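You operate a simulated robot arm through the tools that you are given. There is no shell and no other tool. Be economical: measure what you need, move in short steps, check, and stop when the job is done.

The job below is to be done with a simulated robot arm. You get a single attempt, and the scene is never put back.

JOB
Put things in order on the surface of the orange table with dark legs. At the end: the gauge with the blue body stands where the metal post marked one stood; the metal post marked one stands on top of the small flanged panel; the catch tin stands where the wooden offcut stood; one of the brackets from the surface of the orange table with dark legs is on top of the silver sheet marked dish; the wooden offcut stands where the gauge with the blue body stood; whatever was shut is shut again. Leave all else as you found it, and nothing knocked over.
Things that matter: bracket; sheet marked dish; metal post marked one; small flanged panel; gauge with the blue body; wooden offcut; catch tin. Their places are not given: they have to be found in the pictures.

The check looks at the end state, three seconds after you hand in, the way a careful person would. Anything else that was tipped, shoved, dropped, spilled or broken makes it a failure. Flat cloth is picked up by pressing the open fingertips on it (5 to 10 N) and closing them slowly along it; thin cloth reads only 2 to 8 mm in the jaws.

ROBOT AND FRAMES
A 6-joint arm with a two-finger parallel gripper, fixed in place. Base frame: the origin is at the foot of the arm, x ahead of it, y to its left, z up; the work surface is at about z = 0.82. Units: m, rad, N and s.
With the tool pointing down near the work surface it reaches from about 0.24 to 0.64 m from the base axis. Its first joint turns from -1.152 to 1.152 rad. Payload 2.7 kg.
The tool frame sits at the grasp point between the pads (the TCP): z along the fingers, y along the line on which they close. The tips reach 0.023 m beyond it. The gripper opens to 0.094 m. The fingers are 0.038 m wide and 0.01 m thick; the gripper's body (0.054 by 0.096 m) begins 0.039 m behind the TCP.
Orientation is told as [roll, pitch, yaw] about the base's x, y, z axes, in that order, counted from this pose: with the fingers straight down and closing along the base's y, the tool's x points along the base's -x, its y along +y and its z along -z.

CONTROLS
- The arm moves only by the tool send_rows. Its argument "commands" is a list of rows, each an object of numbers (a shift or turn left out is 0, a gripper value left out holds the last): "fingers": the finger opening in mm, from 0 to 94; "tx", "ty", "tz": the shift along the base's x, y, z in units of 30 mm (1.0 is 30 mm); "wx", "wy", "wz": the turn, a rotation vector about the base's x, y, z in units of 6 degrees (1.0 is 6 degrees). In form: [{"fingers": .., "tx": .., "ty": .., "tz": .., "wx": .., "wy": .., "wz": ..}, ...]. A call has 1 to 8 rows; each row shifts and turns the commanded pose from where the row before left it. A call with a number of a shift or a turn outside -1 to 1 is refused whole. A row lasts 0.2 s, in which the tool goes at most 0.05 m and 0.15 rad; a call with a longer step from one row to the next is refused whole, and so is a gripper value outside its range. A pose out of reach is approached as far as the arm can. The call stops where the force on the tool passes 40 N (or 10 N more than at its start, if that is more) or the arm is blocked; 0.2 s more then pass. Each finger travels about 0.045 m/s and halts on what it meets, pressing with about 33 N; the grip force reading is that of the motor and also rises with nothing between the fingers. The clock runs only during rows and for 0.2 s after the last one: add rows that do not move to give the fingers time. The reply holds the time, the measured pose of the TCP, the force on the tool along the base axes, the opening and the grip force, in the units named above and with some noise, and new pictures: "pictures" is both (left out), scene, wrist or none.
- Cameras (640 x 400 px; columns grow to the right, rows downward): "scene" is fixed at [0.0899, -0.4571, 1.3874]; the picture's right is [0.53, -0.85, 0.00], its down [-0.60, -0.37, -0.71] and it looks along [0.60, 0.38, -0.70] (base axes); focal length 294 px, centre (320, 200). "wrist" rides on the gripper at [0.086, 0.016, -0.075] in the tool frame; the picture's right is [-0.18, 0.98, 0.00], its down [-0.58, -0.11, -0.81] and it looks along [-0.79, -0.15, 0.59] (tool axes); focal length 243 px, centre (320, 200).
- pixel_to_xyz(camera, pixels): for up to 12 pixels [column, row] of the newest picture of that camera ("zoom" is the newest enlarged one), the place [x, y, z] in the base frame of the surface seen there, good to about 0.002 m. No time passes.
- enlarge(camera, box): a new picture of the part [left, top, right, bottom] of that camera's present view, enlarged. No time passes.
- job_done(): hands the job in; it is judged then, once.

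Work in short steps. Measure before you move; look again where a grasp or a placing could have gone wrong, and mend it. You have 80 turns and 170 pictures in all, those below and enlarged ones among them. Open the gripper and draw the arm clear of the work before you hand the job in, unless the task says otherwise; then end with one line.

The tools are called after "Emit:" as a command line: name --argument value ..., lists and objects as JSON in quotes. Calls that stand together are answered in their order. send_rows: Moves the arm, as the interface text tells. Its arguments: {"type":"object","properties":{"commands":{"type":"array","items":{"type":"object","properties":{"fingers":{"type":"number"},"tx":{"type":"number"},"ty":{"type":"number"},"tz":{"type":"number"},"wx":{"type":"number"},"wy":{"type":"number"},"wz":{"type":"number"}}}},"pictures":{"type":"string","enum":["both","scene","wrist","none"]}},"required":["commands"]} The other tools are called the same way: pixel_to_xyz (camera, pixels) gives the place of the surface under pixels of a picture; enlarge (camera, box) takes an enlarged picture of a part of a camera's view; job_done () hands the job in.

At the start:

```text
t: 0.0
position: [0.3602, 0.0485, 1.1423]
orientation: [0.002, -0.002, 0.001]
ft_force: [0.2, 0.7, -0.3]
finger_gap: 0.0939
gripper_force: 0.2
```

scene: 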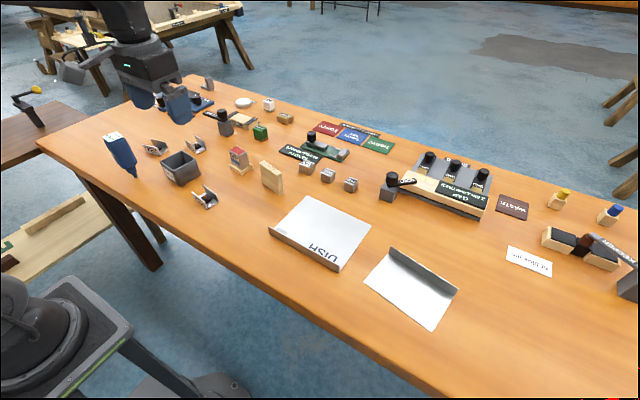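
wrist: 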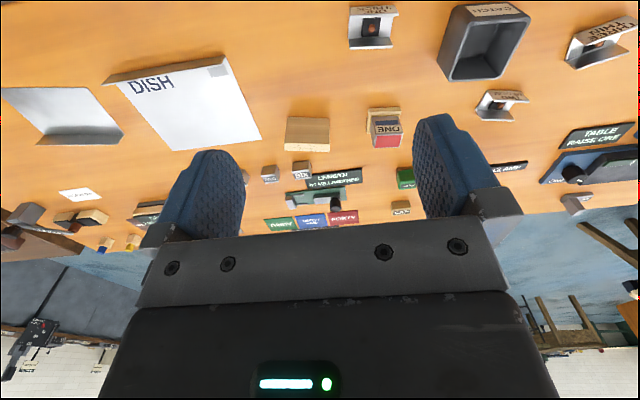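

I'll enlarge the parts of the scene with the relevant items to identify them.

Emit:
enlarge --camera "scene" --box '[90, 70, 290, 220]'

Emit:
enlarge --camera "scene" --box '[260, 100, 500, 280]'

Emit:
enlarge --camera "wrist" --box '[240, 0, 640, 230]'

Emit:
enlarge --camera "scene" --box '[460, 160, 640, 300]'

```text
2.67 times, centred on (190, 145) of scene
```

zoom: 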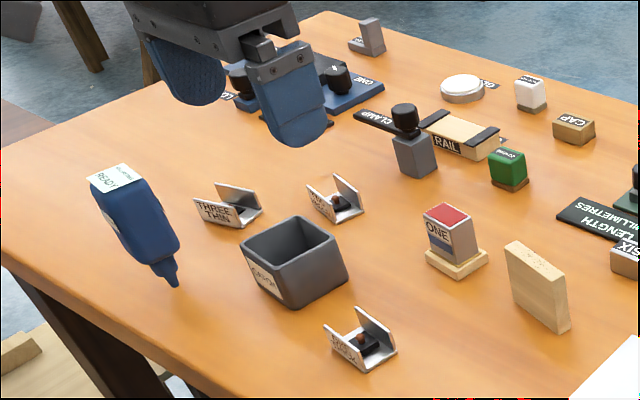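

```text
2.22 times, centred on (380, 190) of scene
```

zoom: 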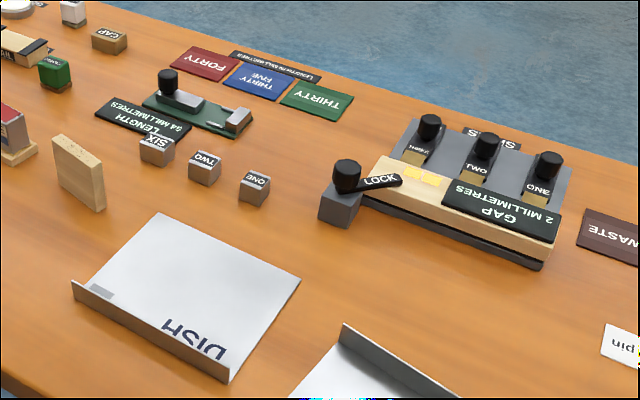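

```text
1.60 times, centred on (440, 115) of wrist
```

zoom: 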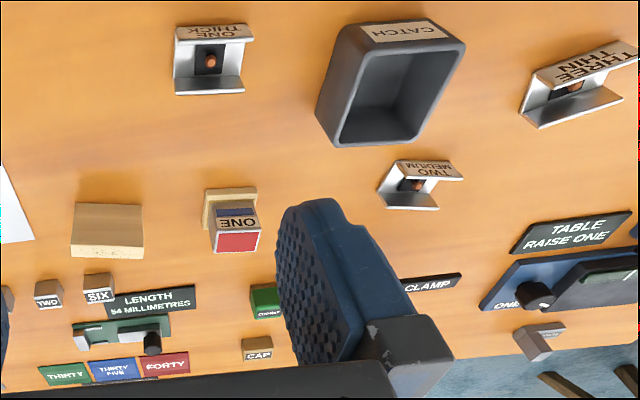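

```text
2.86 times, centred on (550, 230) of scene
```

zoom: 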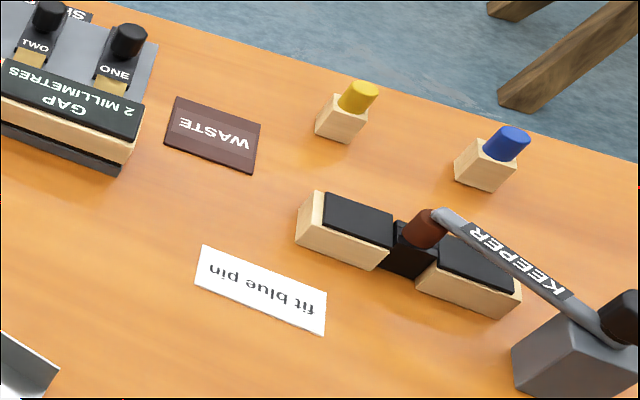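

Several candidates carry "ONE", so I'll measure and look closer: red-top post, cubes, blue bottle, blue item at the far left.

Emit:
pixel_to_xyz --camera "scene" --pixels '[[112, 138], [134, 176], [236, 152], [238, 172], [270, 165], [180, 160], [204, 200], [351, 181], [200, 104], [410, 290], [320, 232], [324, 150]]'

Emit:
enlarge --camera "scene" --box '[180, 65, 300, 140]'

Emit:
enlarge --camera "scene" --box '[380, 130, 540, 230]'

Emit:
enlarge --camera "scene" --box '[210, 130, 370, 220]'

```text
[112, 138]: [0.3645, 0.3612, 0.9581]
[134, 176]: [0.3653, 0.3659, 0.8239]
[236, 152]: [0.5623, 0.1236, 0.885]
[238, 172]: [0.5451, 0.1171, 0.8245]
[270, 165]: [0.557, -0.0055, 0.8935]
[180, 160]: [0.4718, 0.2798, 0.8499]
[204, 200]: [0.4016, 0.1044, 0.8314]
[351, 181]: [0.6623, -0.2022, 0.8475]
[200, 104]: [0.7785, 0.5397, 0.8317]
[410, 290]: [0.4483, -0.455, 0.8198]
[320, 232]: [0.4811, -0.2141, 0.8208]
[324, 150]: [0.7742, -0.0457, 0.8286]
```

```text
5.33 times, centred on (240, 102) of scene
```

zoom: 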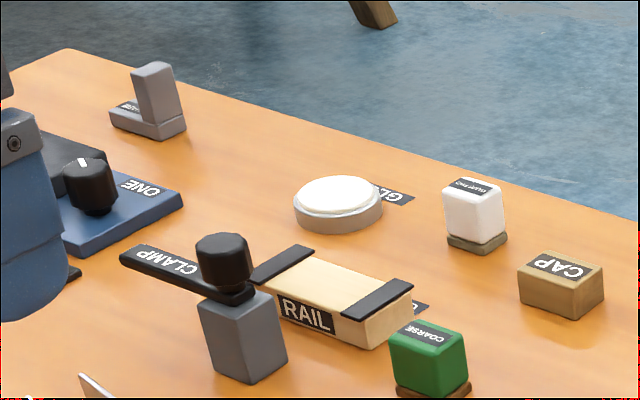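

```text
4.00 times, centred on (460, 180) of scene
```

zoom: 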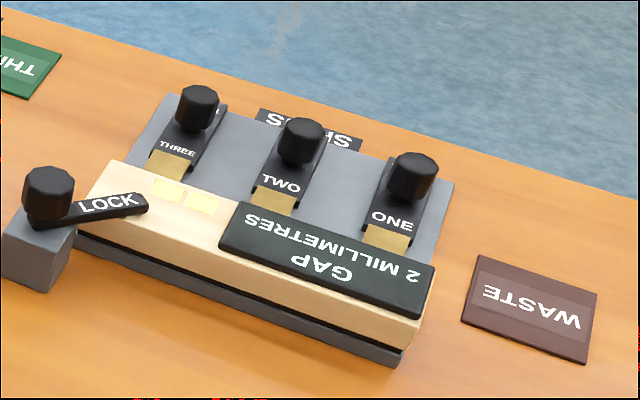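

```text
4.00 times, centred on (290, 175) of scene
```

zoom: 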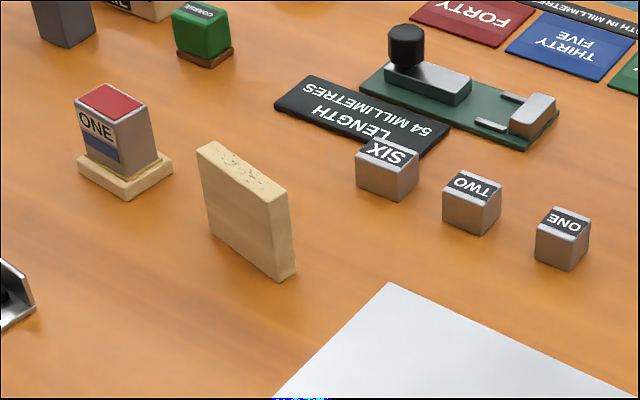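

The red-top ONE post and the blue READY gauge look like the objects in reach. I'll enlarge them more to see their shape and footing.

Emit:
enlarge --camera "scene" --box '[90, 120, 170, 190]'

Emit:
send_rows --commands '[{"wz": 1, "ty": 1}, {"wz": 1, "ty": 1}, {"wz": 1, "ty": 1}, {"wz": 1, "ty": 1, "tx": -0.5}, {"wz": 1, "ty": 1, "tx": -0.5}, {"wz": 1, "tx": -0.5}, {"tx": -0.5}, {}]'

```text
5.71 times, centred on (130, 155) of scene
```

zoom: 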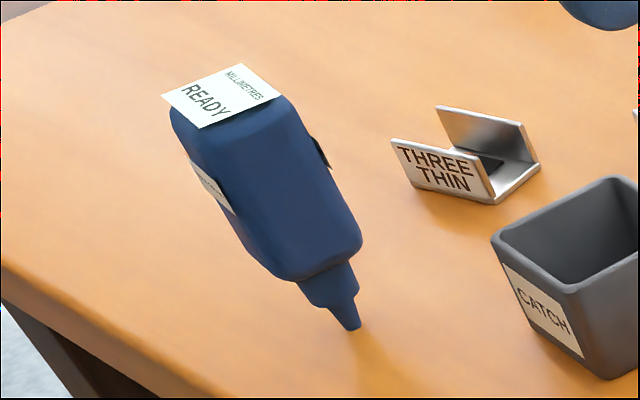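

```text
t: 1.8
position: [0.2989, 0.2005, 1.1406]
orientation: [0.001, -0.002, 0.631]
ft_force: [-0.4, 0.6, 0.5]
finger_gap: 0.094
gripper_force: 0.0
```

scene: 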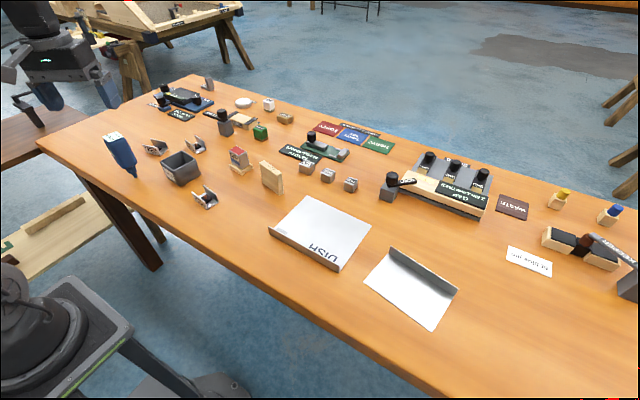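
wrist: 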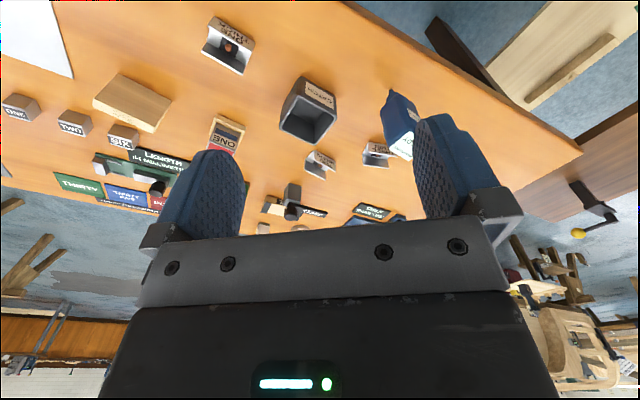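

Emit:
enlarge --camera "wrist" --box '[200, 0, 460, 220]'

Emit:
pixel_to_xyz --camera "scene" --pixels '[[113, 133], [121, 135], [109, 140], [125, 150], [118, 155], [132, 158], [128, 165], [134, 177], [155, 147], [180, 77]]'

```text
1.82 times, centred on (330, 110) of wrist
```

zoom: 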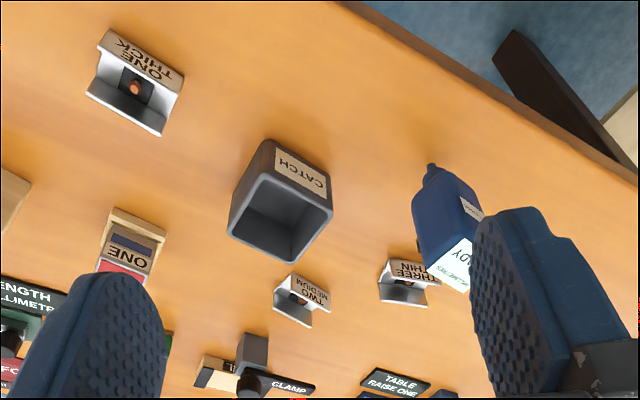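

```text
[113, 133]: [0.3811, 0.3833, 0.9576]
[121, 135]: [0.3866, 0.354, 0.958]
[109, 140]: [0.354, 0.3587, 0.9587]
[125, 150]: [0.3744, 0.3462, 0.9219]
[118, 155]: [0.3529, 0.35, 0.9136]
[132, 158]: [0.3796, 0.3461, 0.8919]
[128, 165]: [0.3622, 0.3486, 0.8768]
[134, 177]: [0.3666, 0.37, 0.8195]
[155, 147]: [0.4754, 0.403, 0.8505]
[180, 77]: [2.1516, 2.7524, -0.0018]
```

Gauge stands upright on its tip around (0.367, 0.369). Now I'll get accurate measures of the post, offcut, tin and brackets from the scene.

Emit:
enlarge --camera "scene" --box '[215, 135, 295, 205]'

```text
5.71 times, centred on (255, 170) of scene
```

zoom: 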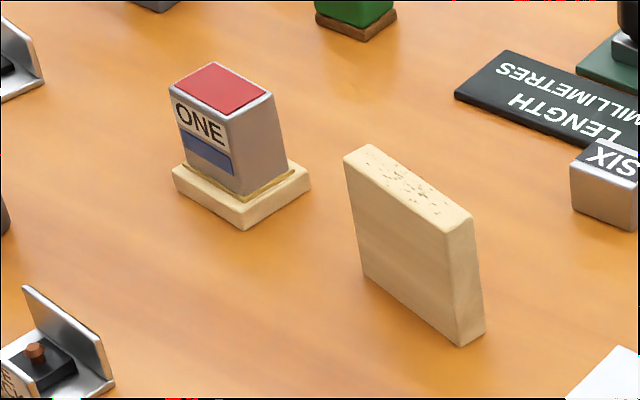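

Emit:
pixel_to_xyz --camera "zoom" --pixels '[[173, 86], [214, 64], [270, 93], [229, 118], [244, 195], [246, 227], [175, 184], [309, 180], [347, 157], [371, 147], [472, 217], [455, 228]]'

Emit:
pixel_to_xyz --camera "zoom" --pixels '[[461, 344], [484, 325], [363, 273], [221, 92], [238, 160], [275, 150], [410, 250]]'

Emit:
enlarge --camera "scene" --box '[140, 130, 225, 215]'

```text
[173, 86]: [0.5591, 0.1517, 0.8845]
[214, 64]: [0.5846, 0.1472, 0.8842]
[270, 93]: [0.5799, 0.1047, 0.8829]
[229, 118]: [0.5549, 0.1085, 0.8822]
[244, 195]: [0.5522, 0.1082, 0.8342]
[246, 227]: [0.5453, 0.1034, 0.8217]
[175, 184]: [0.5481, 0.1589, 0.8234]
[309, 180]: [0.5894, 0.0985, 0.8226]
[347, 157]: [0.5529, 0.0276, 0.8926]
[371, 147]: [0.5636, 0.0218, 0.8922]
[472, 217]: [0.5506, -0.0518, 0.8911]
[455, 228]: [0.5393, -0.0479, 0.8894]
```

```text
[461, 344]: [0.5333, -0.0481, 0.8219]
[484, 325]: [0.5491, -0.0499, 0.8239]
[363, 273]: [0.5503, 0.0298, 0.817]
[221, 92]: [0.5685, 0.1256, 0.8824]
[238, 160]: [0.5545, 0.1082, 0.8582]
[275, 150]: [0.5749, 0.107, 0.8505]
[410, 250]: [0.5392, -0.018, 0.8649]
```

```text
4.71 times, centred on (182, 172) of scene
```

zoom: 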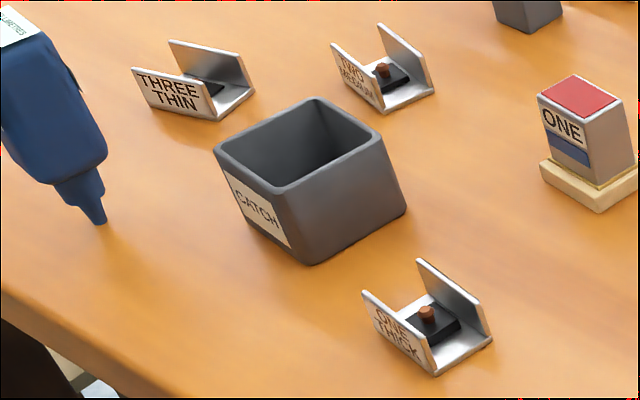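

Emit:
pixel_to_xyz --camera "zoom" --pixels '[[215, 148], [312, 100], [382, 138], [280, 190], [310, 262], [405, 212], [300, 150], [366, 294], [432, 372], [492, 342], [420, 262], [428, 312]]'

Emit:
pixel_to_xyz --camera "scene" --pixels '[[365, 283], [433, 329], [457, 294], [391, 248], [390, 262], [453, 299], [270, 232], [336, 268], [370, 220], [307, 196], [410, 290], [420, 270]]'

Emit:
enlarge --camera "scene" --box '[260, 190, 470, 335]'

```text
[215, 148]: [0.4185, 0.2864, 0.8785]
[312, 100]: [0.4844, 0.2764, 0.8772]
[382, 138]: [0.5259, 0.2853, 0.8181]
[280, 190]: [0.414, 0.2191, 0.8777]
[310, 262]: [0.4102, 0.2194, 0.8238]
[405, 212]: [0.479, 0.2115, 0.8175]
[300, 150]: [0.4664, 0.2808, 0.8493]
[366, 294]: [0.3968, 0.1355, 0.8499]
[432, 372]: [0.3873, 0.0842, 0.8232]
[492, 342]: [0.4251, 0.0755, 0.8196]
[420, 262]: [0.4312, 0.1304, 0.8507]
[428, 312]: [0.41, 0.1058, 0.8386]
```

```text
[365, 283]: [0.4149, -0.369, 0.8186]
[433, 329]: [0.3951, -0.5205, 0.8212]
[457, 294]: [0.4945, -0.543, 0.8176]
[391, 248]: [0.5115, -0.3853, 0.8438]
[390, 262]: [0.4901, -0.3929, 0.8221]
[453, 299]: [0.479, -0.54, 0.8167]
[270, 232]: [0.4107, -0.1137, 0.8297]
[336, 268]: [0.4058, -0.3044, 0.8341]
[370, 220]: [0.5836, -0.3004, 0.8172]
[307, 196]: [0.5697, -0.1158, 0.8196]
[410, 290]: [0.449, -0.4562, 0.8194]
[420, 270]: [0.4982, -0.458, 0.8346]
```

```text
2.76 times, centred on (365, 262) of scene
```

zoom: 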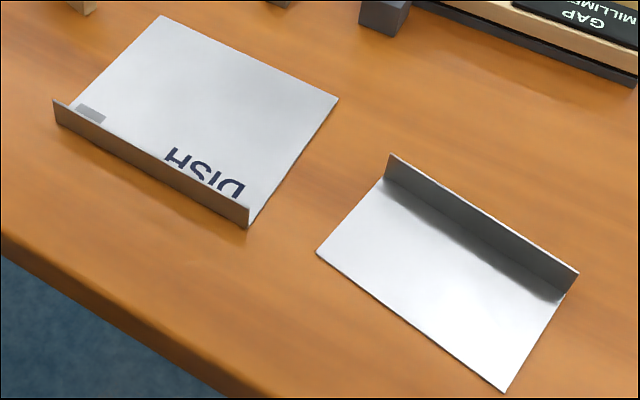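

Post: top centre ≈ (0.5695, 0.128), long side along y turned ≈ -5.7°. I move above it with a matching yaw, still high.

Emit:
send_rows --commands '[{"tx": 1, "ty": -0.302, "tz": -0.5, "wz": -0.872}, {"tx": 1, "ty": -0.302, "tz": -0.5, "wz": -0.872}, {"tx": 1, "ty": -0.302, "tz": -0.5, "wz": -0.872}, {"tx": 1, "ty": -0.302, "tz": -0.5, "wz": -0.872}, {"tx": 1, "ty": -0.302, "tz": -0.5, "wz": -0.872}, {"tx": 1, "ty": -0.302, "tz": -0.5, "wz": -0.872}, {"tx": 1, "ty": -0.302, "tz": -0.5, "wz": -0.872}, {"tx": 1, "ty": -0.302, "tz": -0.5, "wz": -0.872}]' --pictures "none"

Emit:
send_rows --commands '[{"tx": 1.02, "tz": -0.6}, {"tz": -0.6}, {}, {}]'

```text
t: 3.6
position: [0.5395, 0.1253, 1.0223]
orientation: [0.001, -0.002, -0.104]
ft_force: [0.7, 0.4, -0.4]
finger_gap: 0.094
gripper_force: 0.2
```

```text
refused: 1.02 is not a number from -1 to 1
```

I continue: forward 30 mm and down, with a picture for alignment.

Emit:
send_rows --commands '[{"tx": 1, "ty": 0.09, "tz": -0.7}, {"tz": -0.8}, {"tz": -0.9}, {}]'

```text
t: 4.6
position: [0.5682, 0.125, 0.9516]
orientation: [0.003, -0.001, -0.1]
ft_force: [-0.4, 0.0, 0.5]
finger_gap: 0.094
gripper_force: 0.0
```

scene: 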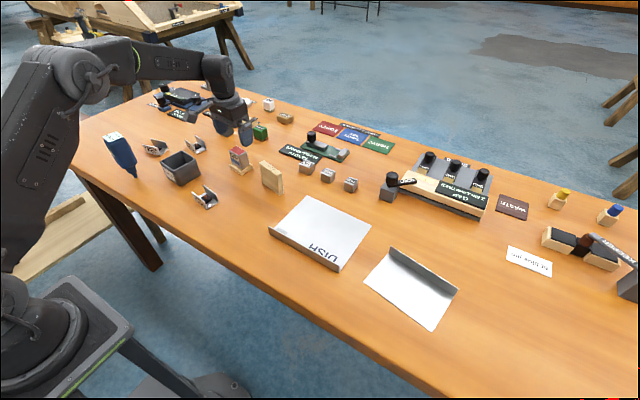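
wrist: 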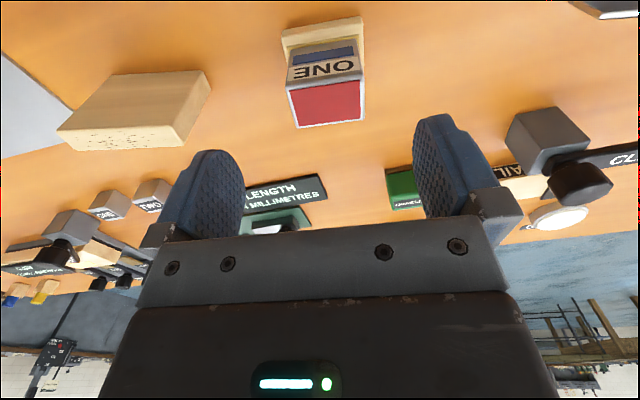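

The post sits between the fingers; I verify its top corners with the wrist camera.

Emit:
pixel_to_xyz --camera "wrist" --pixels '[[290, 89], [362, 80], [366, 119], [298, 126], [328, 102], [325, 70]]'

```text
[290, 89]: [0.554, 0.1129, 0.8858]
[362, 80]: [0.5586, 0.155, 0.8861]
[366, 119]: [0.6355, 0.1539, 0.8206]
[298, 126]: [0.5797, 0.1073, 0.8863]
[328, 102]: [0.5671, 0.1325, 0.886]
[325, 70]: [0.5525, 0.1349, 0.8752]
```

Centre ≈ (0.569, 0.130). Descend to z≈0.864 and close.

Emit:
send_rows --commands '[{"ty": 0.15, "tz": -0.8}, {"tz": -0.8}, {"tz": -0.8}, {"tz": -0.5}, {}]' --pictures "both"

```text
t: 5.8
position: [0.5681, 0.1321, 0.8641]
orientation: [0.002, -0.002, -0.098]
ft_force: [0.9, 0.3, 0.0]
finger_gap: 0.094
gripper_force: 0.1
```

scene: 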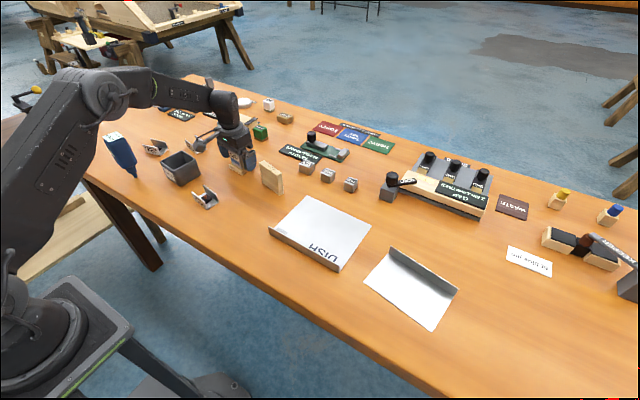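
wrist: 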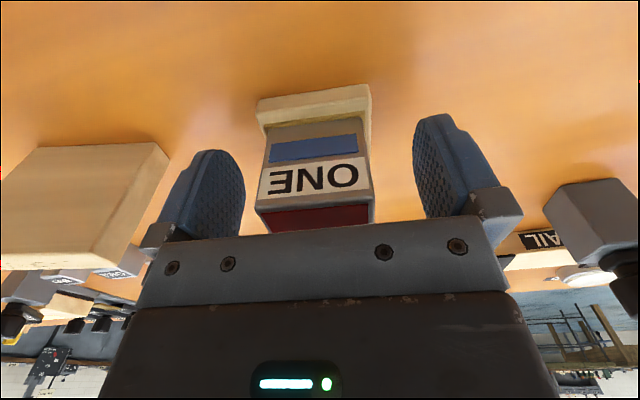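

Post is slightly towards -y in the jaws; shift 3 mm and close.

Emit:
send_rows --commands '[{"ty": -0.12}, {"fingers": 36}, {}, {}, {}, {}]' --pictures "wrist"

```text
t: 7.2
position: [0.5675, 0.1286, 0.8648]
orientation: [0.002, 0.0, -0.1]
ft_force: [0.9, 0.1, 0.7]
finger_gap: 0.0477
gripper_force: 32.7
```

wrist: 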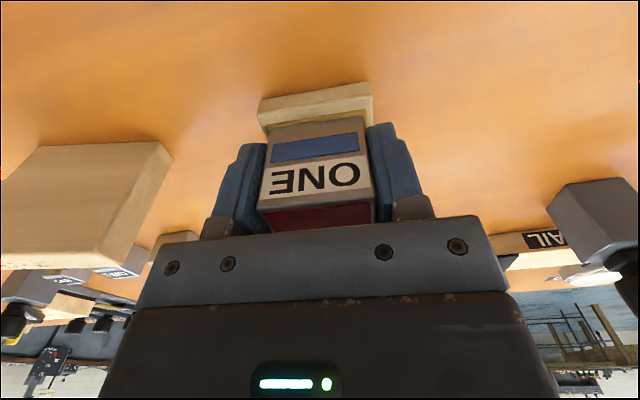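

Gripped at 47.7 mm. Lift slowly and check whether the wooden foot comes along.

Emit:
send_rows --commands '[{"tz": 0.3}, {"tz": 0.5}, {"tz": 0.8}, {"tz": 0.8}, {"tz": 0.8}, {}]'

```text
t: 8.6
position: [0.568, 0.1297, 0.9596]
orientation: [0.003, 0.0, -0.1]
ft_force: [0.2, 0.3, -2.4]
finger_gap: 0.0479
gripper_force: 32.7
```

scene: 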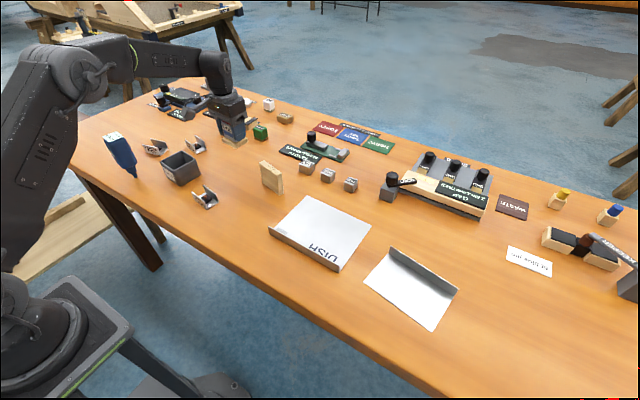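
wrist: 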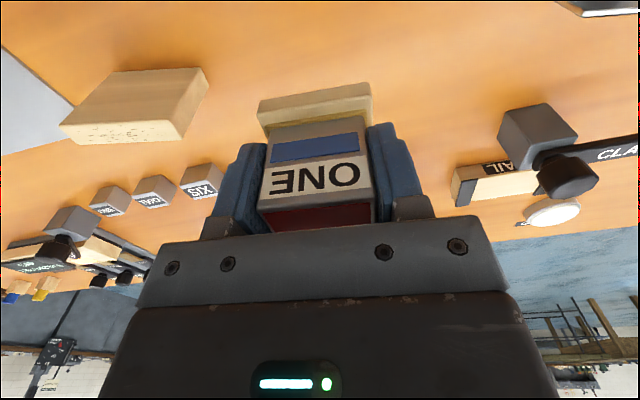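

Post and foot came up together. Move over the panel at high clearance, keeping the yaw.

Emit:
send_rows --commands '[{"tz": 0.7, "ty": -0.974, "tx": -0.216}, {"tz": 0.3, "ty": -0.974, "tx": -0.216}, {"ty": -0.974, "tx": -0.216}, {"ty": -0.974, "tx": -0.216}, {"ty": -0.974, "tx": -0.216}, {"ty": -0.974, "tx": -0.216}, {"ty": -0.974, "tx": -0.216}, {"ty": -0.974, "tx": -0.216}]' --pictures "none"

Emit:
send_rows --commands '[{"ty": -0.974, "tx": -0.216}, {"ty": -0.974, "tx": -0.216}, {"ty": -0.974, "tx": -0.216}, {"ty": -0.974, "tx": -0.216}, {"ty": -0.974, "tx": -0.216}, {"ty": -0.974, "tx": -0.216}, {"ty": -0.974, "tx": -0.216}, {"ty": -0.974, "tx": -0.216}]' --pictures "none"

Emit:
send_rows --commands '[{"ty": -0.974, "tx": -0.216}, {"ty": -0.974, "tx": -0.216}, {"ty": -0.974, "tx": -0.216}, {}, {}]'

```text
t: 10.4
position: [0.5205, -0.1068, 0.9924]
orientation: [0.002, -0.002, -0.099]
ft_force: [-0.3, 0.7, -3.2]
finger_gap: 0.0481
gripper_force: 33.6
```

```text
t: 12.2
position: [0.4663, -0.341, 0.9906]
orientation: [0.001, 0.0, -0.101]
ft_force: [-0.1, 0.0, -1.6]
finger_gap: 0.048
gripper_force: 32.4
```

```text
t: 13.4
position: [0.4467, -0.4288, 0.9892]
orientation: [0.002, -0.003, -0.101]
ft_force: [0.5, -0.5, -2.9]
finger_gap: 0.0476
gripper_force: 32.9
```

scene: 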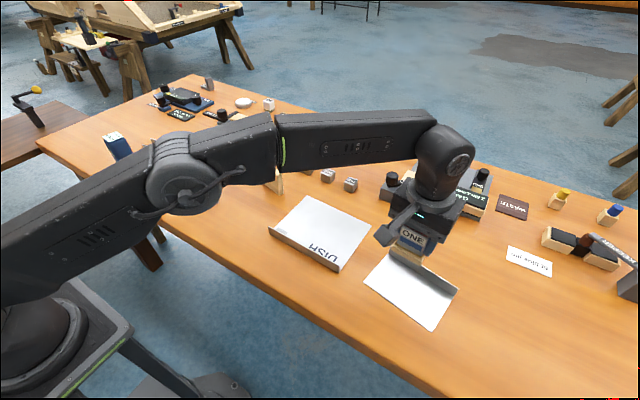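
wrist: 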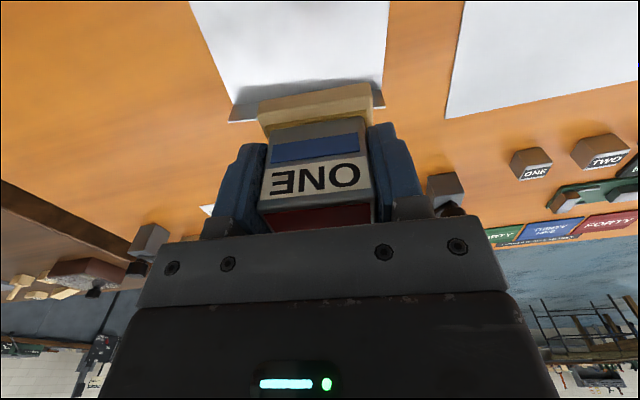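

Above the panel at a good spot (flange is at x≈0.487). Descend to just above contact.

Emit:
send_rows --commands '[{"tz": -0.8}, {"tz": -0.8}, {"tz": -0.8}, {"tz": -0.8}, {"tz": -0.5}, {"tz": -0.2}, {}]'

```text
t: 15.0
position: [0.4454, -0.4264, 0.8724]
orientation: [0.0, -0.002, -0.099]
ft_force: [-0.4, -0.8, -1.9]
finger_gap: 0.048
gripper_force: 32.8
```

scene: 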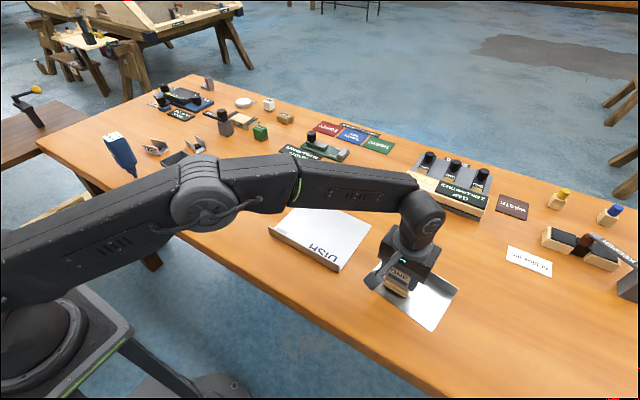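
wrist: 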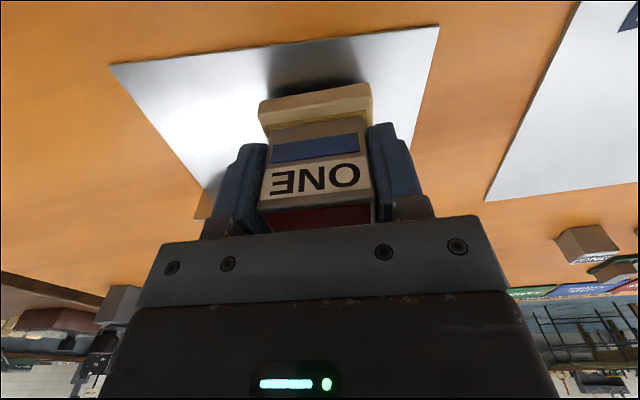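

Post is over the panel. Lower in 1.5 mm steps to touch.

Emit:
send_rows --commands '[{"tz": -0.05}, {"tz": -0.05}, {"tz": -0.05}, {}]' --pictures "none"

```text
t: 16.0
position: [0.4451, -0.4279, 0.8694]
orientation: [0.002, -0.002, -0.1]
ft_force: [-0.4, -0.5, -1.8]
finger_gap: 0.0478
gripper_force: 33.5
```

Emit:
send_rows --commands '[{"tz": -0.05}, {"tz": -0.03}, {}]' --pictures "none"

```text
t: 16.8
position: [0.4465, -0.4266, 0.8656]
orientation: [0.001, -0.003, -0.099]
ft_force: [-0.5, 0.0, -0.8]
finger_gap: 0.0477
gripper_force: 32.5
```

Load is starting to go off the gripper; one more millimetre.

Emit:
send_rows --commands '[{"tz": -0.04}, {}]' --pictures "wrist"

```text
t: 17.4
position: [0.4457, -0.4274, 0.8662]
orientation: [0.001, -0.004, -0.099]
ft_force: [-3.8, 2.7, 13.8]
finger_gap: 0.0479
gripper_force: 32.9
```

wrist: 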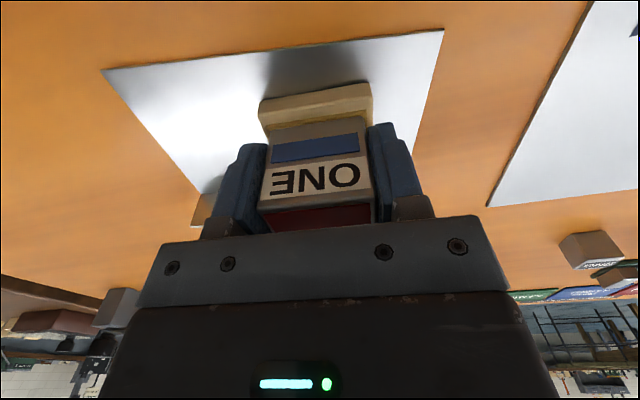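

Contact (13.8 N). Open and rise straight up.

Emit:
send_rows --commands '[{"fingers": 58}, {"fingers": 94}, {}, {}, {"tz": 0.4}, {"tz": 0.8}, {"tz": 1}, {"tz": 1}]'

```text
t: 19.2
position: [0.4473, -0.4263, 0.963]
orientation: [0.003, 0.0, -0.098]
ft_force: [0.2, 0.6, -0.6]
finger_gap: 0.094
gripper_force: 0.1
```

scene: 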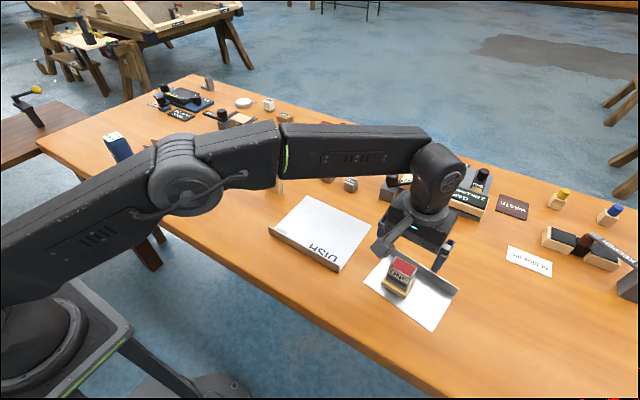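
wrist: 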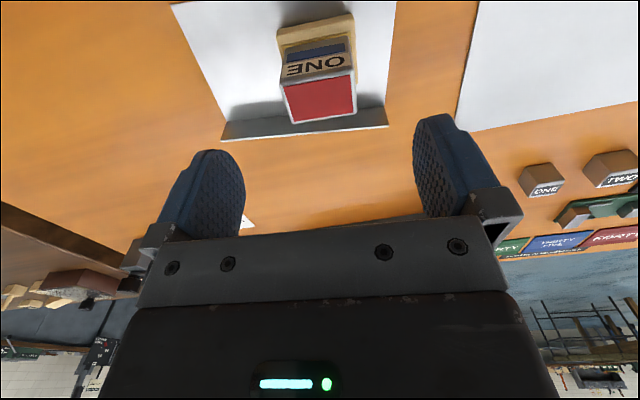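

Post stands on the panel. Next, the ONE THICK bracket near (0.409, 0.106); move there high.

Emit:
send_rows --commands '[{"tz": 0.8, "ty": 0.9}, {"tz": 0.4, "ty": 1}, {"ty": 1}, {"ty": 1}, {"ty": 1}, {"ty": 1}, {"ty": 1}, {"ty": 1}]' --pictures "none"

Emit:
send_rows --commands '[{"ty": 1, "tx": -0.2}, {"ty": 1, "tx": -0.2}, {"ty": 1, "tx": -0.2}, {"ty": 1, "tx": -0.2}, {"ty": 1, "tx": -0.2}, {"ty": 1, "tx": -0.2}, {"ty": 1}, {"ty": 1}]' --pictures "none"

Emit:
send_rows --commands '[{"ty": 0.9, "tz": -0.7}, {"ty": 0.8, "tz": -0.7}, {"tz": -0.3}, {}]'

```text
t: 21.0
position: [0.4435, -0.1885, 0.9975]
orientation: [0.002, -0.003, -0.099]
ft_force: [-0.3, -0.7, -0.8]
finger_gap: 0.0941
gripper_force: 0.0
```

```text
t: 22.8
position: [0.4076, 0.0528, 0.9977]
orientation: [0.003, -0.002, -0.101]
ft_force: [-0.8, 0.5, 0.6]
finger_gap: 0.094
gripper_force: 0.0
```

```text
t: 23.8
position: [0.4104, 0.1023, 0.9459]
orientation: [0.003, -0.001, -0.099]
ft_force: [-0.1, 0.0, -0.2]
finger_gap: 0.0938
gripper_force: 0.0
```

scene: 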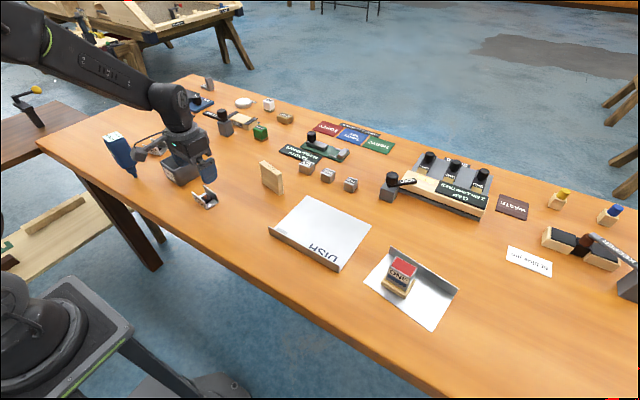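
wrist: 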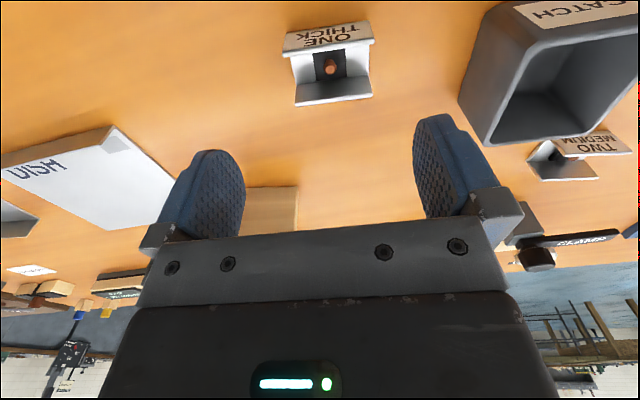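

Emit:
enlarge --camera "wrist" --box '[260, 0, 400, 120]'

Emit:
pixel_to_xyz --camera "wrist" --pixels '[[289, 51], [373, 42], [297, 104], [371, 96], [330, 69], [295, 86], [370, 77]]'

```text
3.33 times, centred on (330, 60) of wrist
```

zoom: 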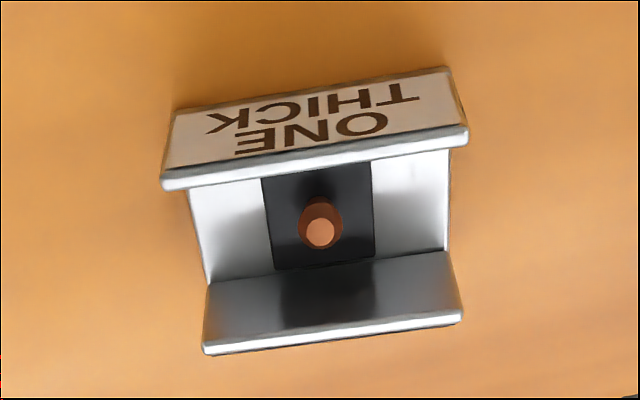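

```text
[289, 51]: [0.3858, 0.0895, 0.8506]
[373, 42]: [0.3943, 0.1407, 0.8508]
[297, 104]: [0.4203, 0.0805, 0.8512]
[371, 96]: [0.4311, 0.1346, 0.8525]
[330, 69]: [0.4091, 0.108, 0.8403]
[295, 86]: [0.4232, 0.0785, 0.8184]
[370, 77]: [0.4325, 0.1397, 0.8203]
```

Bracket centre ≈ (0.408, 0.111), yaw ≈ -9.5°. Align and descend to z≈0.850.

Emit:
send_rows --commands '[{"wz": -0.62, "ty": 0.28, "tx": -0.06}, {"tz": -0.8}, {"tz": -0.8}, {"tz": -0.8}, {"tz": -0.6}, {"tz": -0.17}, {}]' --pictures "wrist"

```text
t: 25.4
position: [0.408, 0.1099, 0.8508]
orientation: [0.002, -0.002, -0.166]
ft_force: [0.1, 0.4, -1.0]
finger_gap: 0.0939
gripper_force: 0.1
```

wrist: 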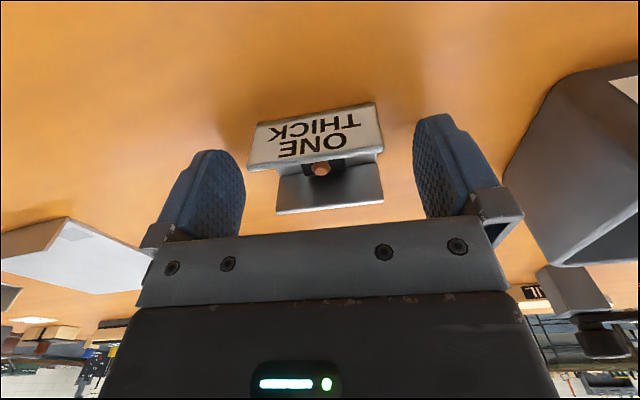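

Aligned by coordinates. Close.

Emit:
send_rows --commands '[{"fingers": 46}, {}, {}, {}, {}]' --pictures "wrist"

```text
t: 26.6
position: [0.4082, 0.1098, 0.8505]
orientation: [0.003, -0.002, -0.166]
ft_force: [0.3, -0.8, 0.2]
finger_gap: 0.0596
gripper_force: 32.8
```

wrist: 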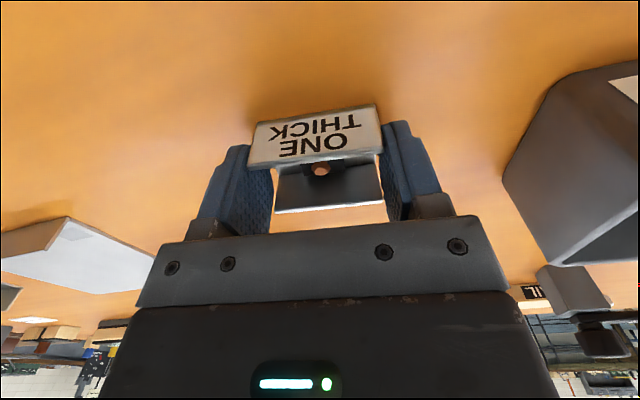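

The gap of 59.6 mm means only the longer label wall is touched, at the pad's edge. Open, shift 12 mm toward that wall, and regrip.

Emit:
send_rows --commands '[{"fingers": 80}, {}, {}, {"tx": -0.4, "ty": 0.07}, {"fingers": 46}, {}, {}, {}]' --pictures "wrist"

```text
t: 28.4
position: [0.3956, 0.1125, 0.8507]
orientation: [0.002, -0.002, -0.166]
ft_force: [-0.2, -0.1, 0.0]
finger_gap: 0.0595
gripper_force: 33.3
```

wrist: 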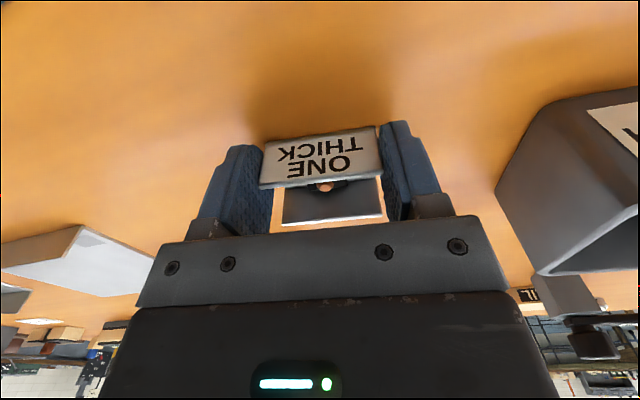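

Firm grip now; lift gently and check.

Emit:
send_rows --commands '[{"tz": 0.3}, {"tz": 0.7}, {"tz": 0.9}, {"tz": 0.9}, {}]' --pictures "wrist"

```text
t: 29.6
position: [0.3954, 0.1135, 0.936]
orientation: [0.002, -0.002, -0.167]
ft_force: [-0.2, 0.3, -0.4]
finger_gap: 0.0594
gripper_force: 33.2
```

wrist: 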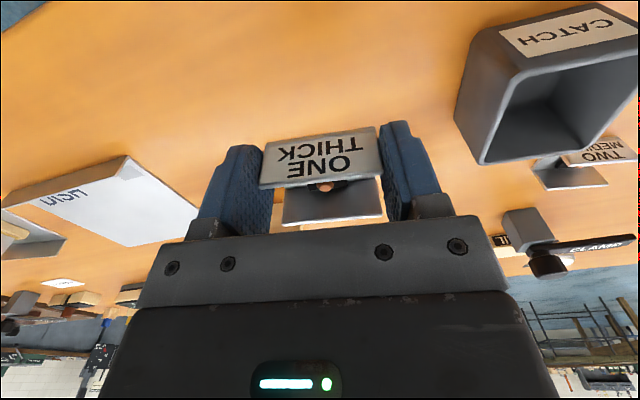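

Bracket is up and level. Move above the dish sheet centre (bracket target ≈ (0.49, -0.205)).

Emit:
send_rows --commands '[{"ty": -0.96, "tx": 0.25, "tz": 0.6}, {"ty": -0.96, "tx": 0.25}, {"ty": -0.96, "tx": 0.25}, {"ty": -0.96, "tx": 0.25}, {"ty": -0.96, "tx": 0.25}, {"ty": -0.96, "tx": 0.25}, {"ty": -0.96, "tx": 0.25}, {"ty": -0.96, "tx": 0.25}]' --pictures "none"

Emit:
send_rows --commands '[{"ty": -0.96, "tx": 0.25}, {"ty": -0.96, "tx": 0.25}, {"ty": -0.96, "tx": 0.25}, {"tz": -0.8}, {"tz": -0.9}, {"tz": -0.9}, {}]'

```text
t: 31.4
position: [0.4573, -0.1209, 0.9519]
orientation: [0.001, -0.003, -0.165]
ft_force: [-0.4, 0.0, -1.6]
finger_gap: 0.0594
gripper_force: 33.2
```

```text
t: 33.0
position: [0.4775, -0.2034, 0.8733]
orientation: [0.002, -0.001, -0.165]
ft_force: [0.6, -0.2, -0.6]
finger_gap: 0.0593
gripper_force: 33.1
```

scene: 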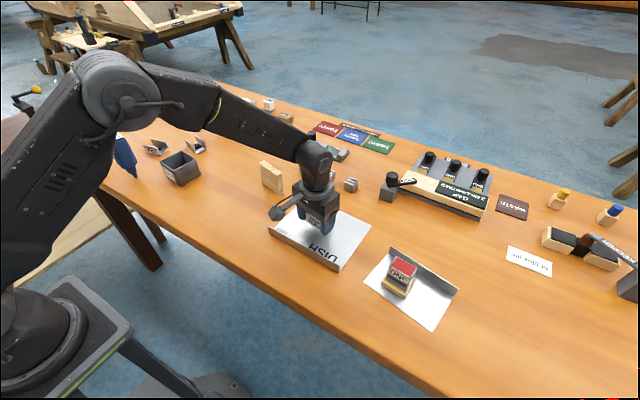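
wrist: 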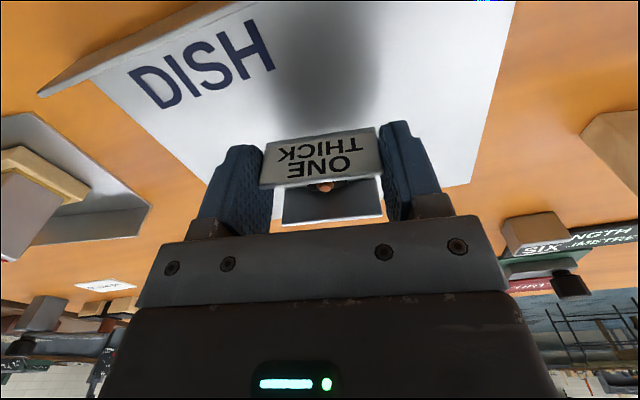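

Over the sheet centre. Lower 17 mm, then fine steps.

Emit:
send_rows --commands '[{"tz": -0.35}, {"tz": -0.22}, {"tz": -0.05}, {}]' --pictures "none"

Emit:
send_rows --commands '[{"tz": -0.04}, {"tz": -0.03}, {}]' --pictures "wrist"

```text
t: 34.0
position: [0.4769, -0.2048, 0.854]
orientation: [0.002, -0.003, -0.166]
ft_force: [0.7, 0.8, -0.3]
finger_gap: 0.0593
gripper_force: 32.7
```

```text
t: 34.8
position: [0.4772, -0.2049, 0.8539]
orientation: [0.0, -0.001, -0.167]
ft_force: [-0.3, 0.6, 0.5]
finger_gap: 0.0594
gripper_force: 33.2
```

wrist: 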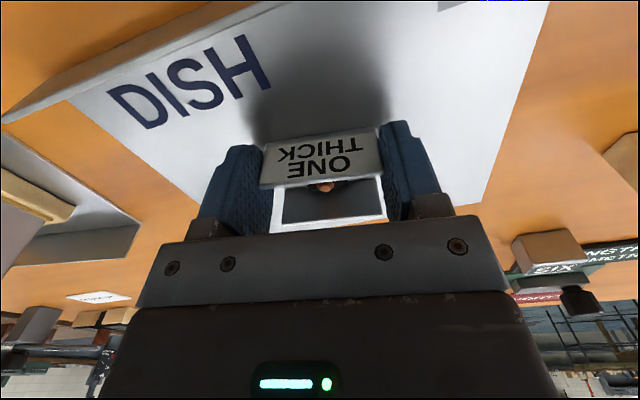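

No contact force yet; another small lowering.

Emit:
send_rows --commands '[{"tz": -0.05}, {}]' --pictures "none"

```text
t: 35.4
position: [0.4781, -0.2039, 0.8546]
orientation: [0.001, -0.003, -0.164]
ft_force: [-4.6, 0.9, 14.7]
finger_gap: 0.0595
gripper_force: 33.2
```

Contact. Open gently and rise.

Emit:
send_rows --commands '[{"fingers": 68}, {"fingers": 80}, {}, {"fingers": 94, "tz": 0.4}, {"tz": 0.8}, {"tz": 1}, {"tz": 1}, {"tz": 1}]'

```text
t: 37.2
position: [0.4774, -0.204, 0.9771]
orientation: [0.004, -0.003, -0.166]
ft_force: [0.7, 1.1, 0.4]
finger_gap: 0.094
gripper_force: 0.1
```

scene: 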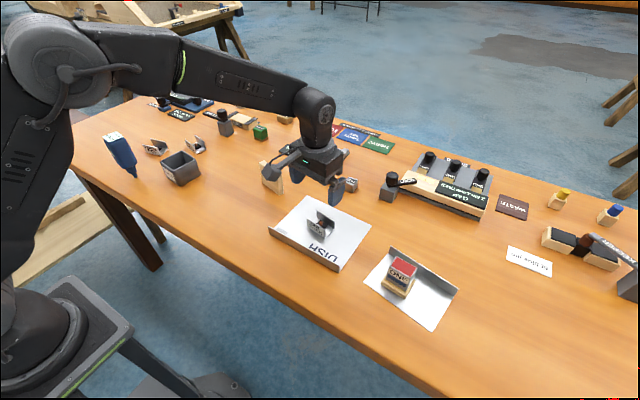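
wrist: 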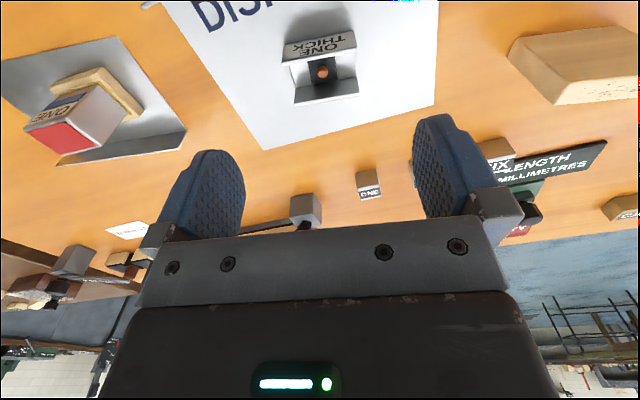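

Bracket is on the dish sheet. Now go high towards the gauge at (0.367, 0.369), turning to yaw ≈ +0.2.

Emit:
send_rows --commands '[{"ty": 0.95, "tx": -0.18, "tz": 0.7, "wz": 0.2}, {"ty": 0.95, "tx": -0.18, "tz": 0.7, "wz": 0.2}, {"ty": 0.95, "tx": -0.18, "tz": 0.7, "wz": 0.2}, {"ty": 0.95, "tx": -0.18, "tz": 0.7, "wz": 0.2}, {"ty": 0.95, "tx": -0.18, "tz": 0.7, "wz": 0.2}, {"ty": 0.95, "tx": -0.18, "wz": 0.2}, {"ty": 0.95, "tx": -0.18, "wz": 0.2}, {"ty": 0.95, "tx": -0.18, "wz": 0.2}]' --pictures "none"

Emit:
send_rows --commands '[{"ty": 0.95, "tx": -0.18, "wz": 0.2}, {"ty": 0.95, "tx": -0.18, "wz": 0.2}, {"ty": 0.95, "tx": -0.18, "wz": 0.2}, {"ty": 0.95, "tx": -0.18, "wz": 0.2}, {"ty": 0.95, "tx": -0.18, "wz": 0.2}, {"ty": 0.95, "tx": -0.18, "wz": 0.2}, {"ty": 0.95, "tx": -0.18, "wz": 0.2}, {"ty": 0.95, "tx": -0.18, "wz": 0.2}]' --pictures "none"

Emit:
send_rows --commands '[{"ty": 0.95, "wz": 0.2}, {"ty": 0.95, "wz": 0.2}, {"ty": 0.5}, {}]'

```text
t: 39.0
position: [0.4364, 0.0251, 1.0837]
orientation: [0.001, -0.001, 0.002]
ft_force: [0.9, 0.0, -0.2]
finger_gap: 0.0941
gripper_force: 0.1
```

```text
t: 40.8
position: [0.3908, 0.2505, 1.0837]
orientation: [0.001, -0.002, 0.169]
ft_force: [-0.4, -0.4, 0.0]
finger_gap: 0.0939
gripper_force: 0.1
```

```text
t: 41.8
position: [0.3927, 0.3236, 1.0842]
orientation: [0.002, -0.002, 0.21]
ft_force: [-0.3, 0.4, 0.7]
finger_gap: 0.094
gripper_force: 0.0
```

scene: 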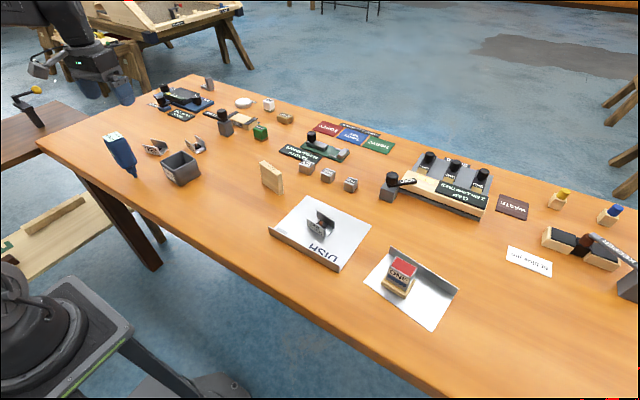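
wrist: 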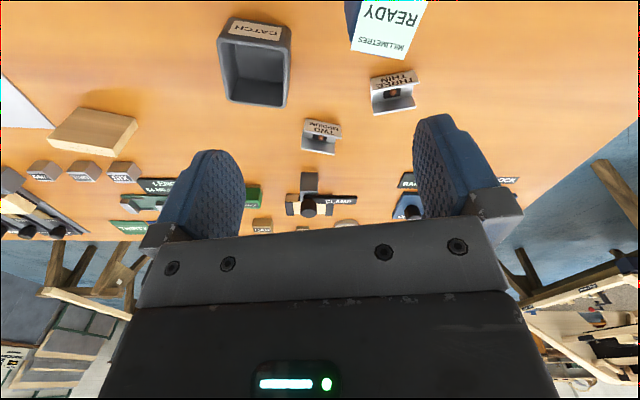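

The gauge is at the picture's top edge (390,25); back off in x and shift in y for a better look.

Emit:
send_rows --commands '[{"tx": -1, "ty": 0.6}, {"tx": -1, "ty": 0.6}, {"tx": -0.7, "ty": 0.5}, {}]' --pictures "wrist"

Emit:
enlarge --camera "wrist" --box '[240, 0, 440, 125]'

```text
t: 42.8
position: [0.3085, 0.3748, 1.0822]
orientation: [0.001, -0.002, 0.211]
ft_force: [-0.1, -0.9, 0.0]
finger_gap: 0.0942
gripper_force: 0.1
```

wrist: 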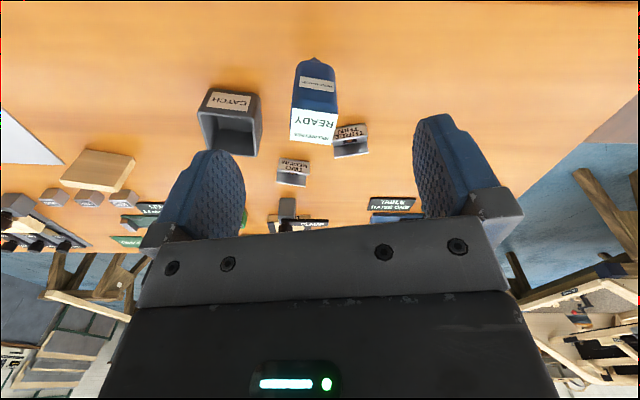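

```text
3.20 times, centred on (340, 62) of wrist
```

zoom: 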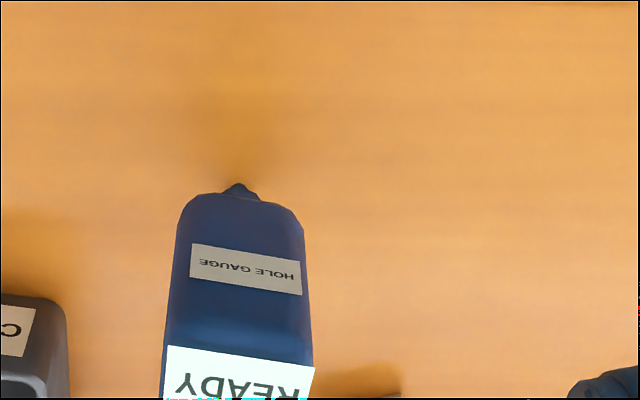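

It reads HOLE GAUGE: this is the gauge with the blue body. Measure its corners.

Emit:
pixel_to_xyz --camera "wrist" --pixels '[[294, 109], [337, 114], [291, 139], [332, 143], [314, 125], [302, 65], [330, 68], [315, 59], [297, 95], [335, 97], [316, 84]]'

Emit:
enlarge --camera "scene" --box '[95, 125, 145, 185]'

```text
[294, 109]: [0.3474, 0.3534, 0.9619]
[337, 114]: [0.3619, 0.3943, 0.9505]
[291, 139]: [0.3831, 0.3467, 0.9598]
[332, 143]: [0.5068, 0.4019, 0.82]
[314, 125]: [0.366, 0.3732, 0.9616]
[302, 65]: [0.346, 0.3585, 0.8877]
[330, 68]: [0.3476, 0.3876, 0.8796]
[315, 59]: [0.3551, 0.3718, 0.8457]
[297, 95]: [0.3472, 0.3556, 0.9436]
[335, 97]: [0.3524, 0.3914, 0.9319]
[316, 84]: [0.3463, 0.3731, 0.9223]
```

```text
6.67 times, centred on (120, 155) of scene
```

zoom: 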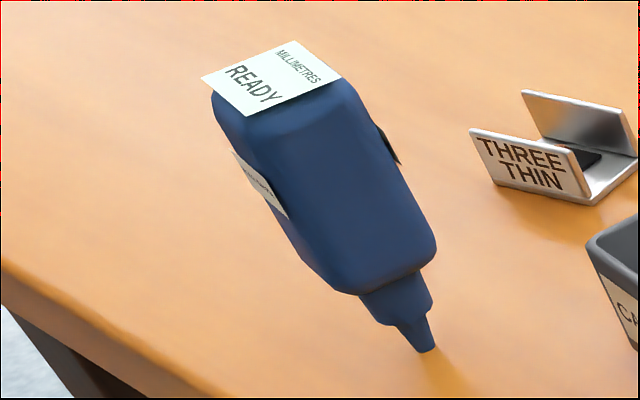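

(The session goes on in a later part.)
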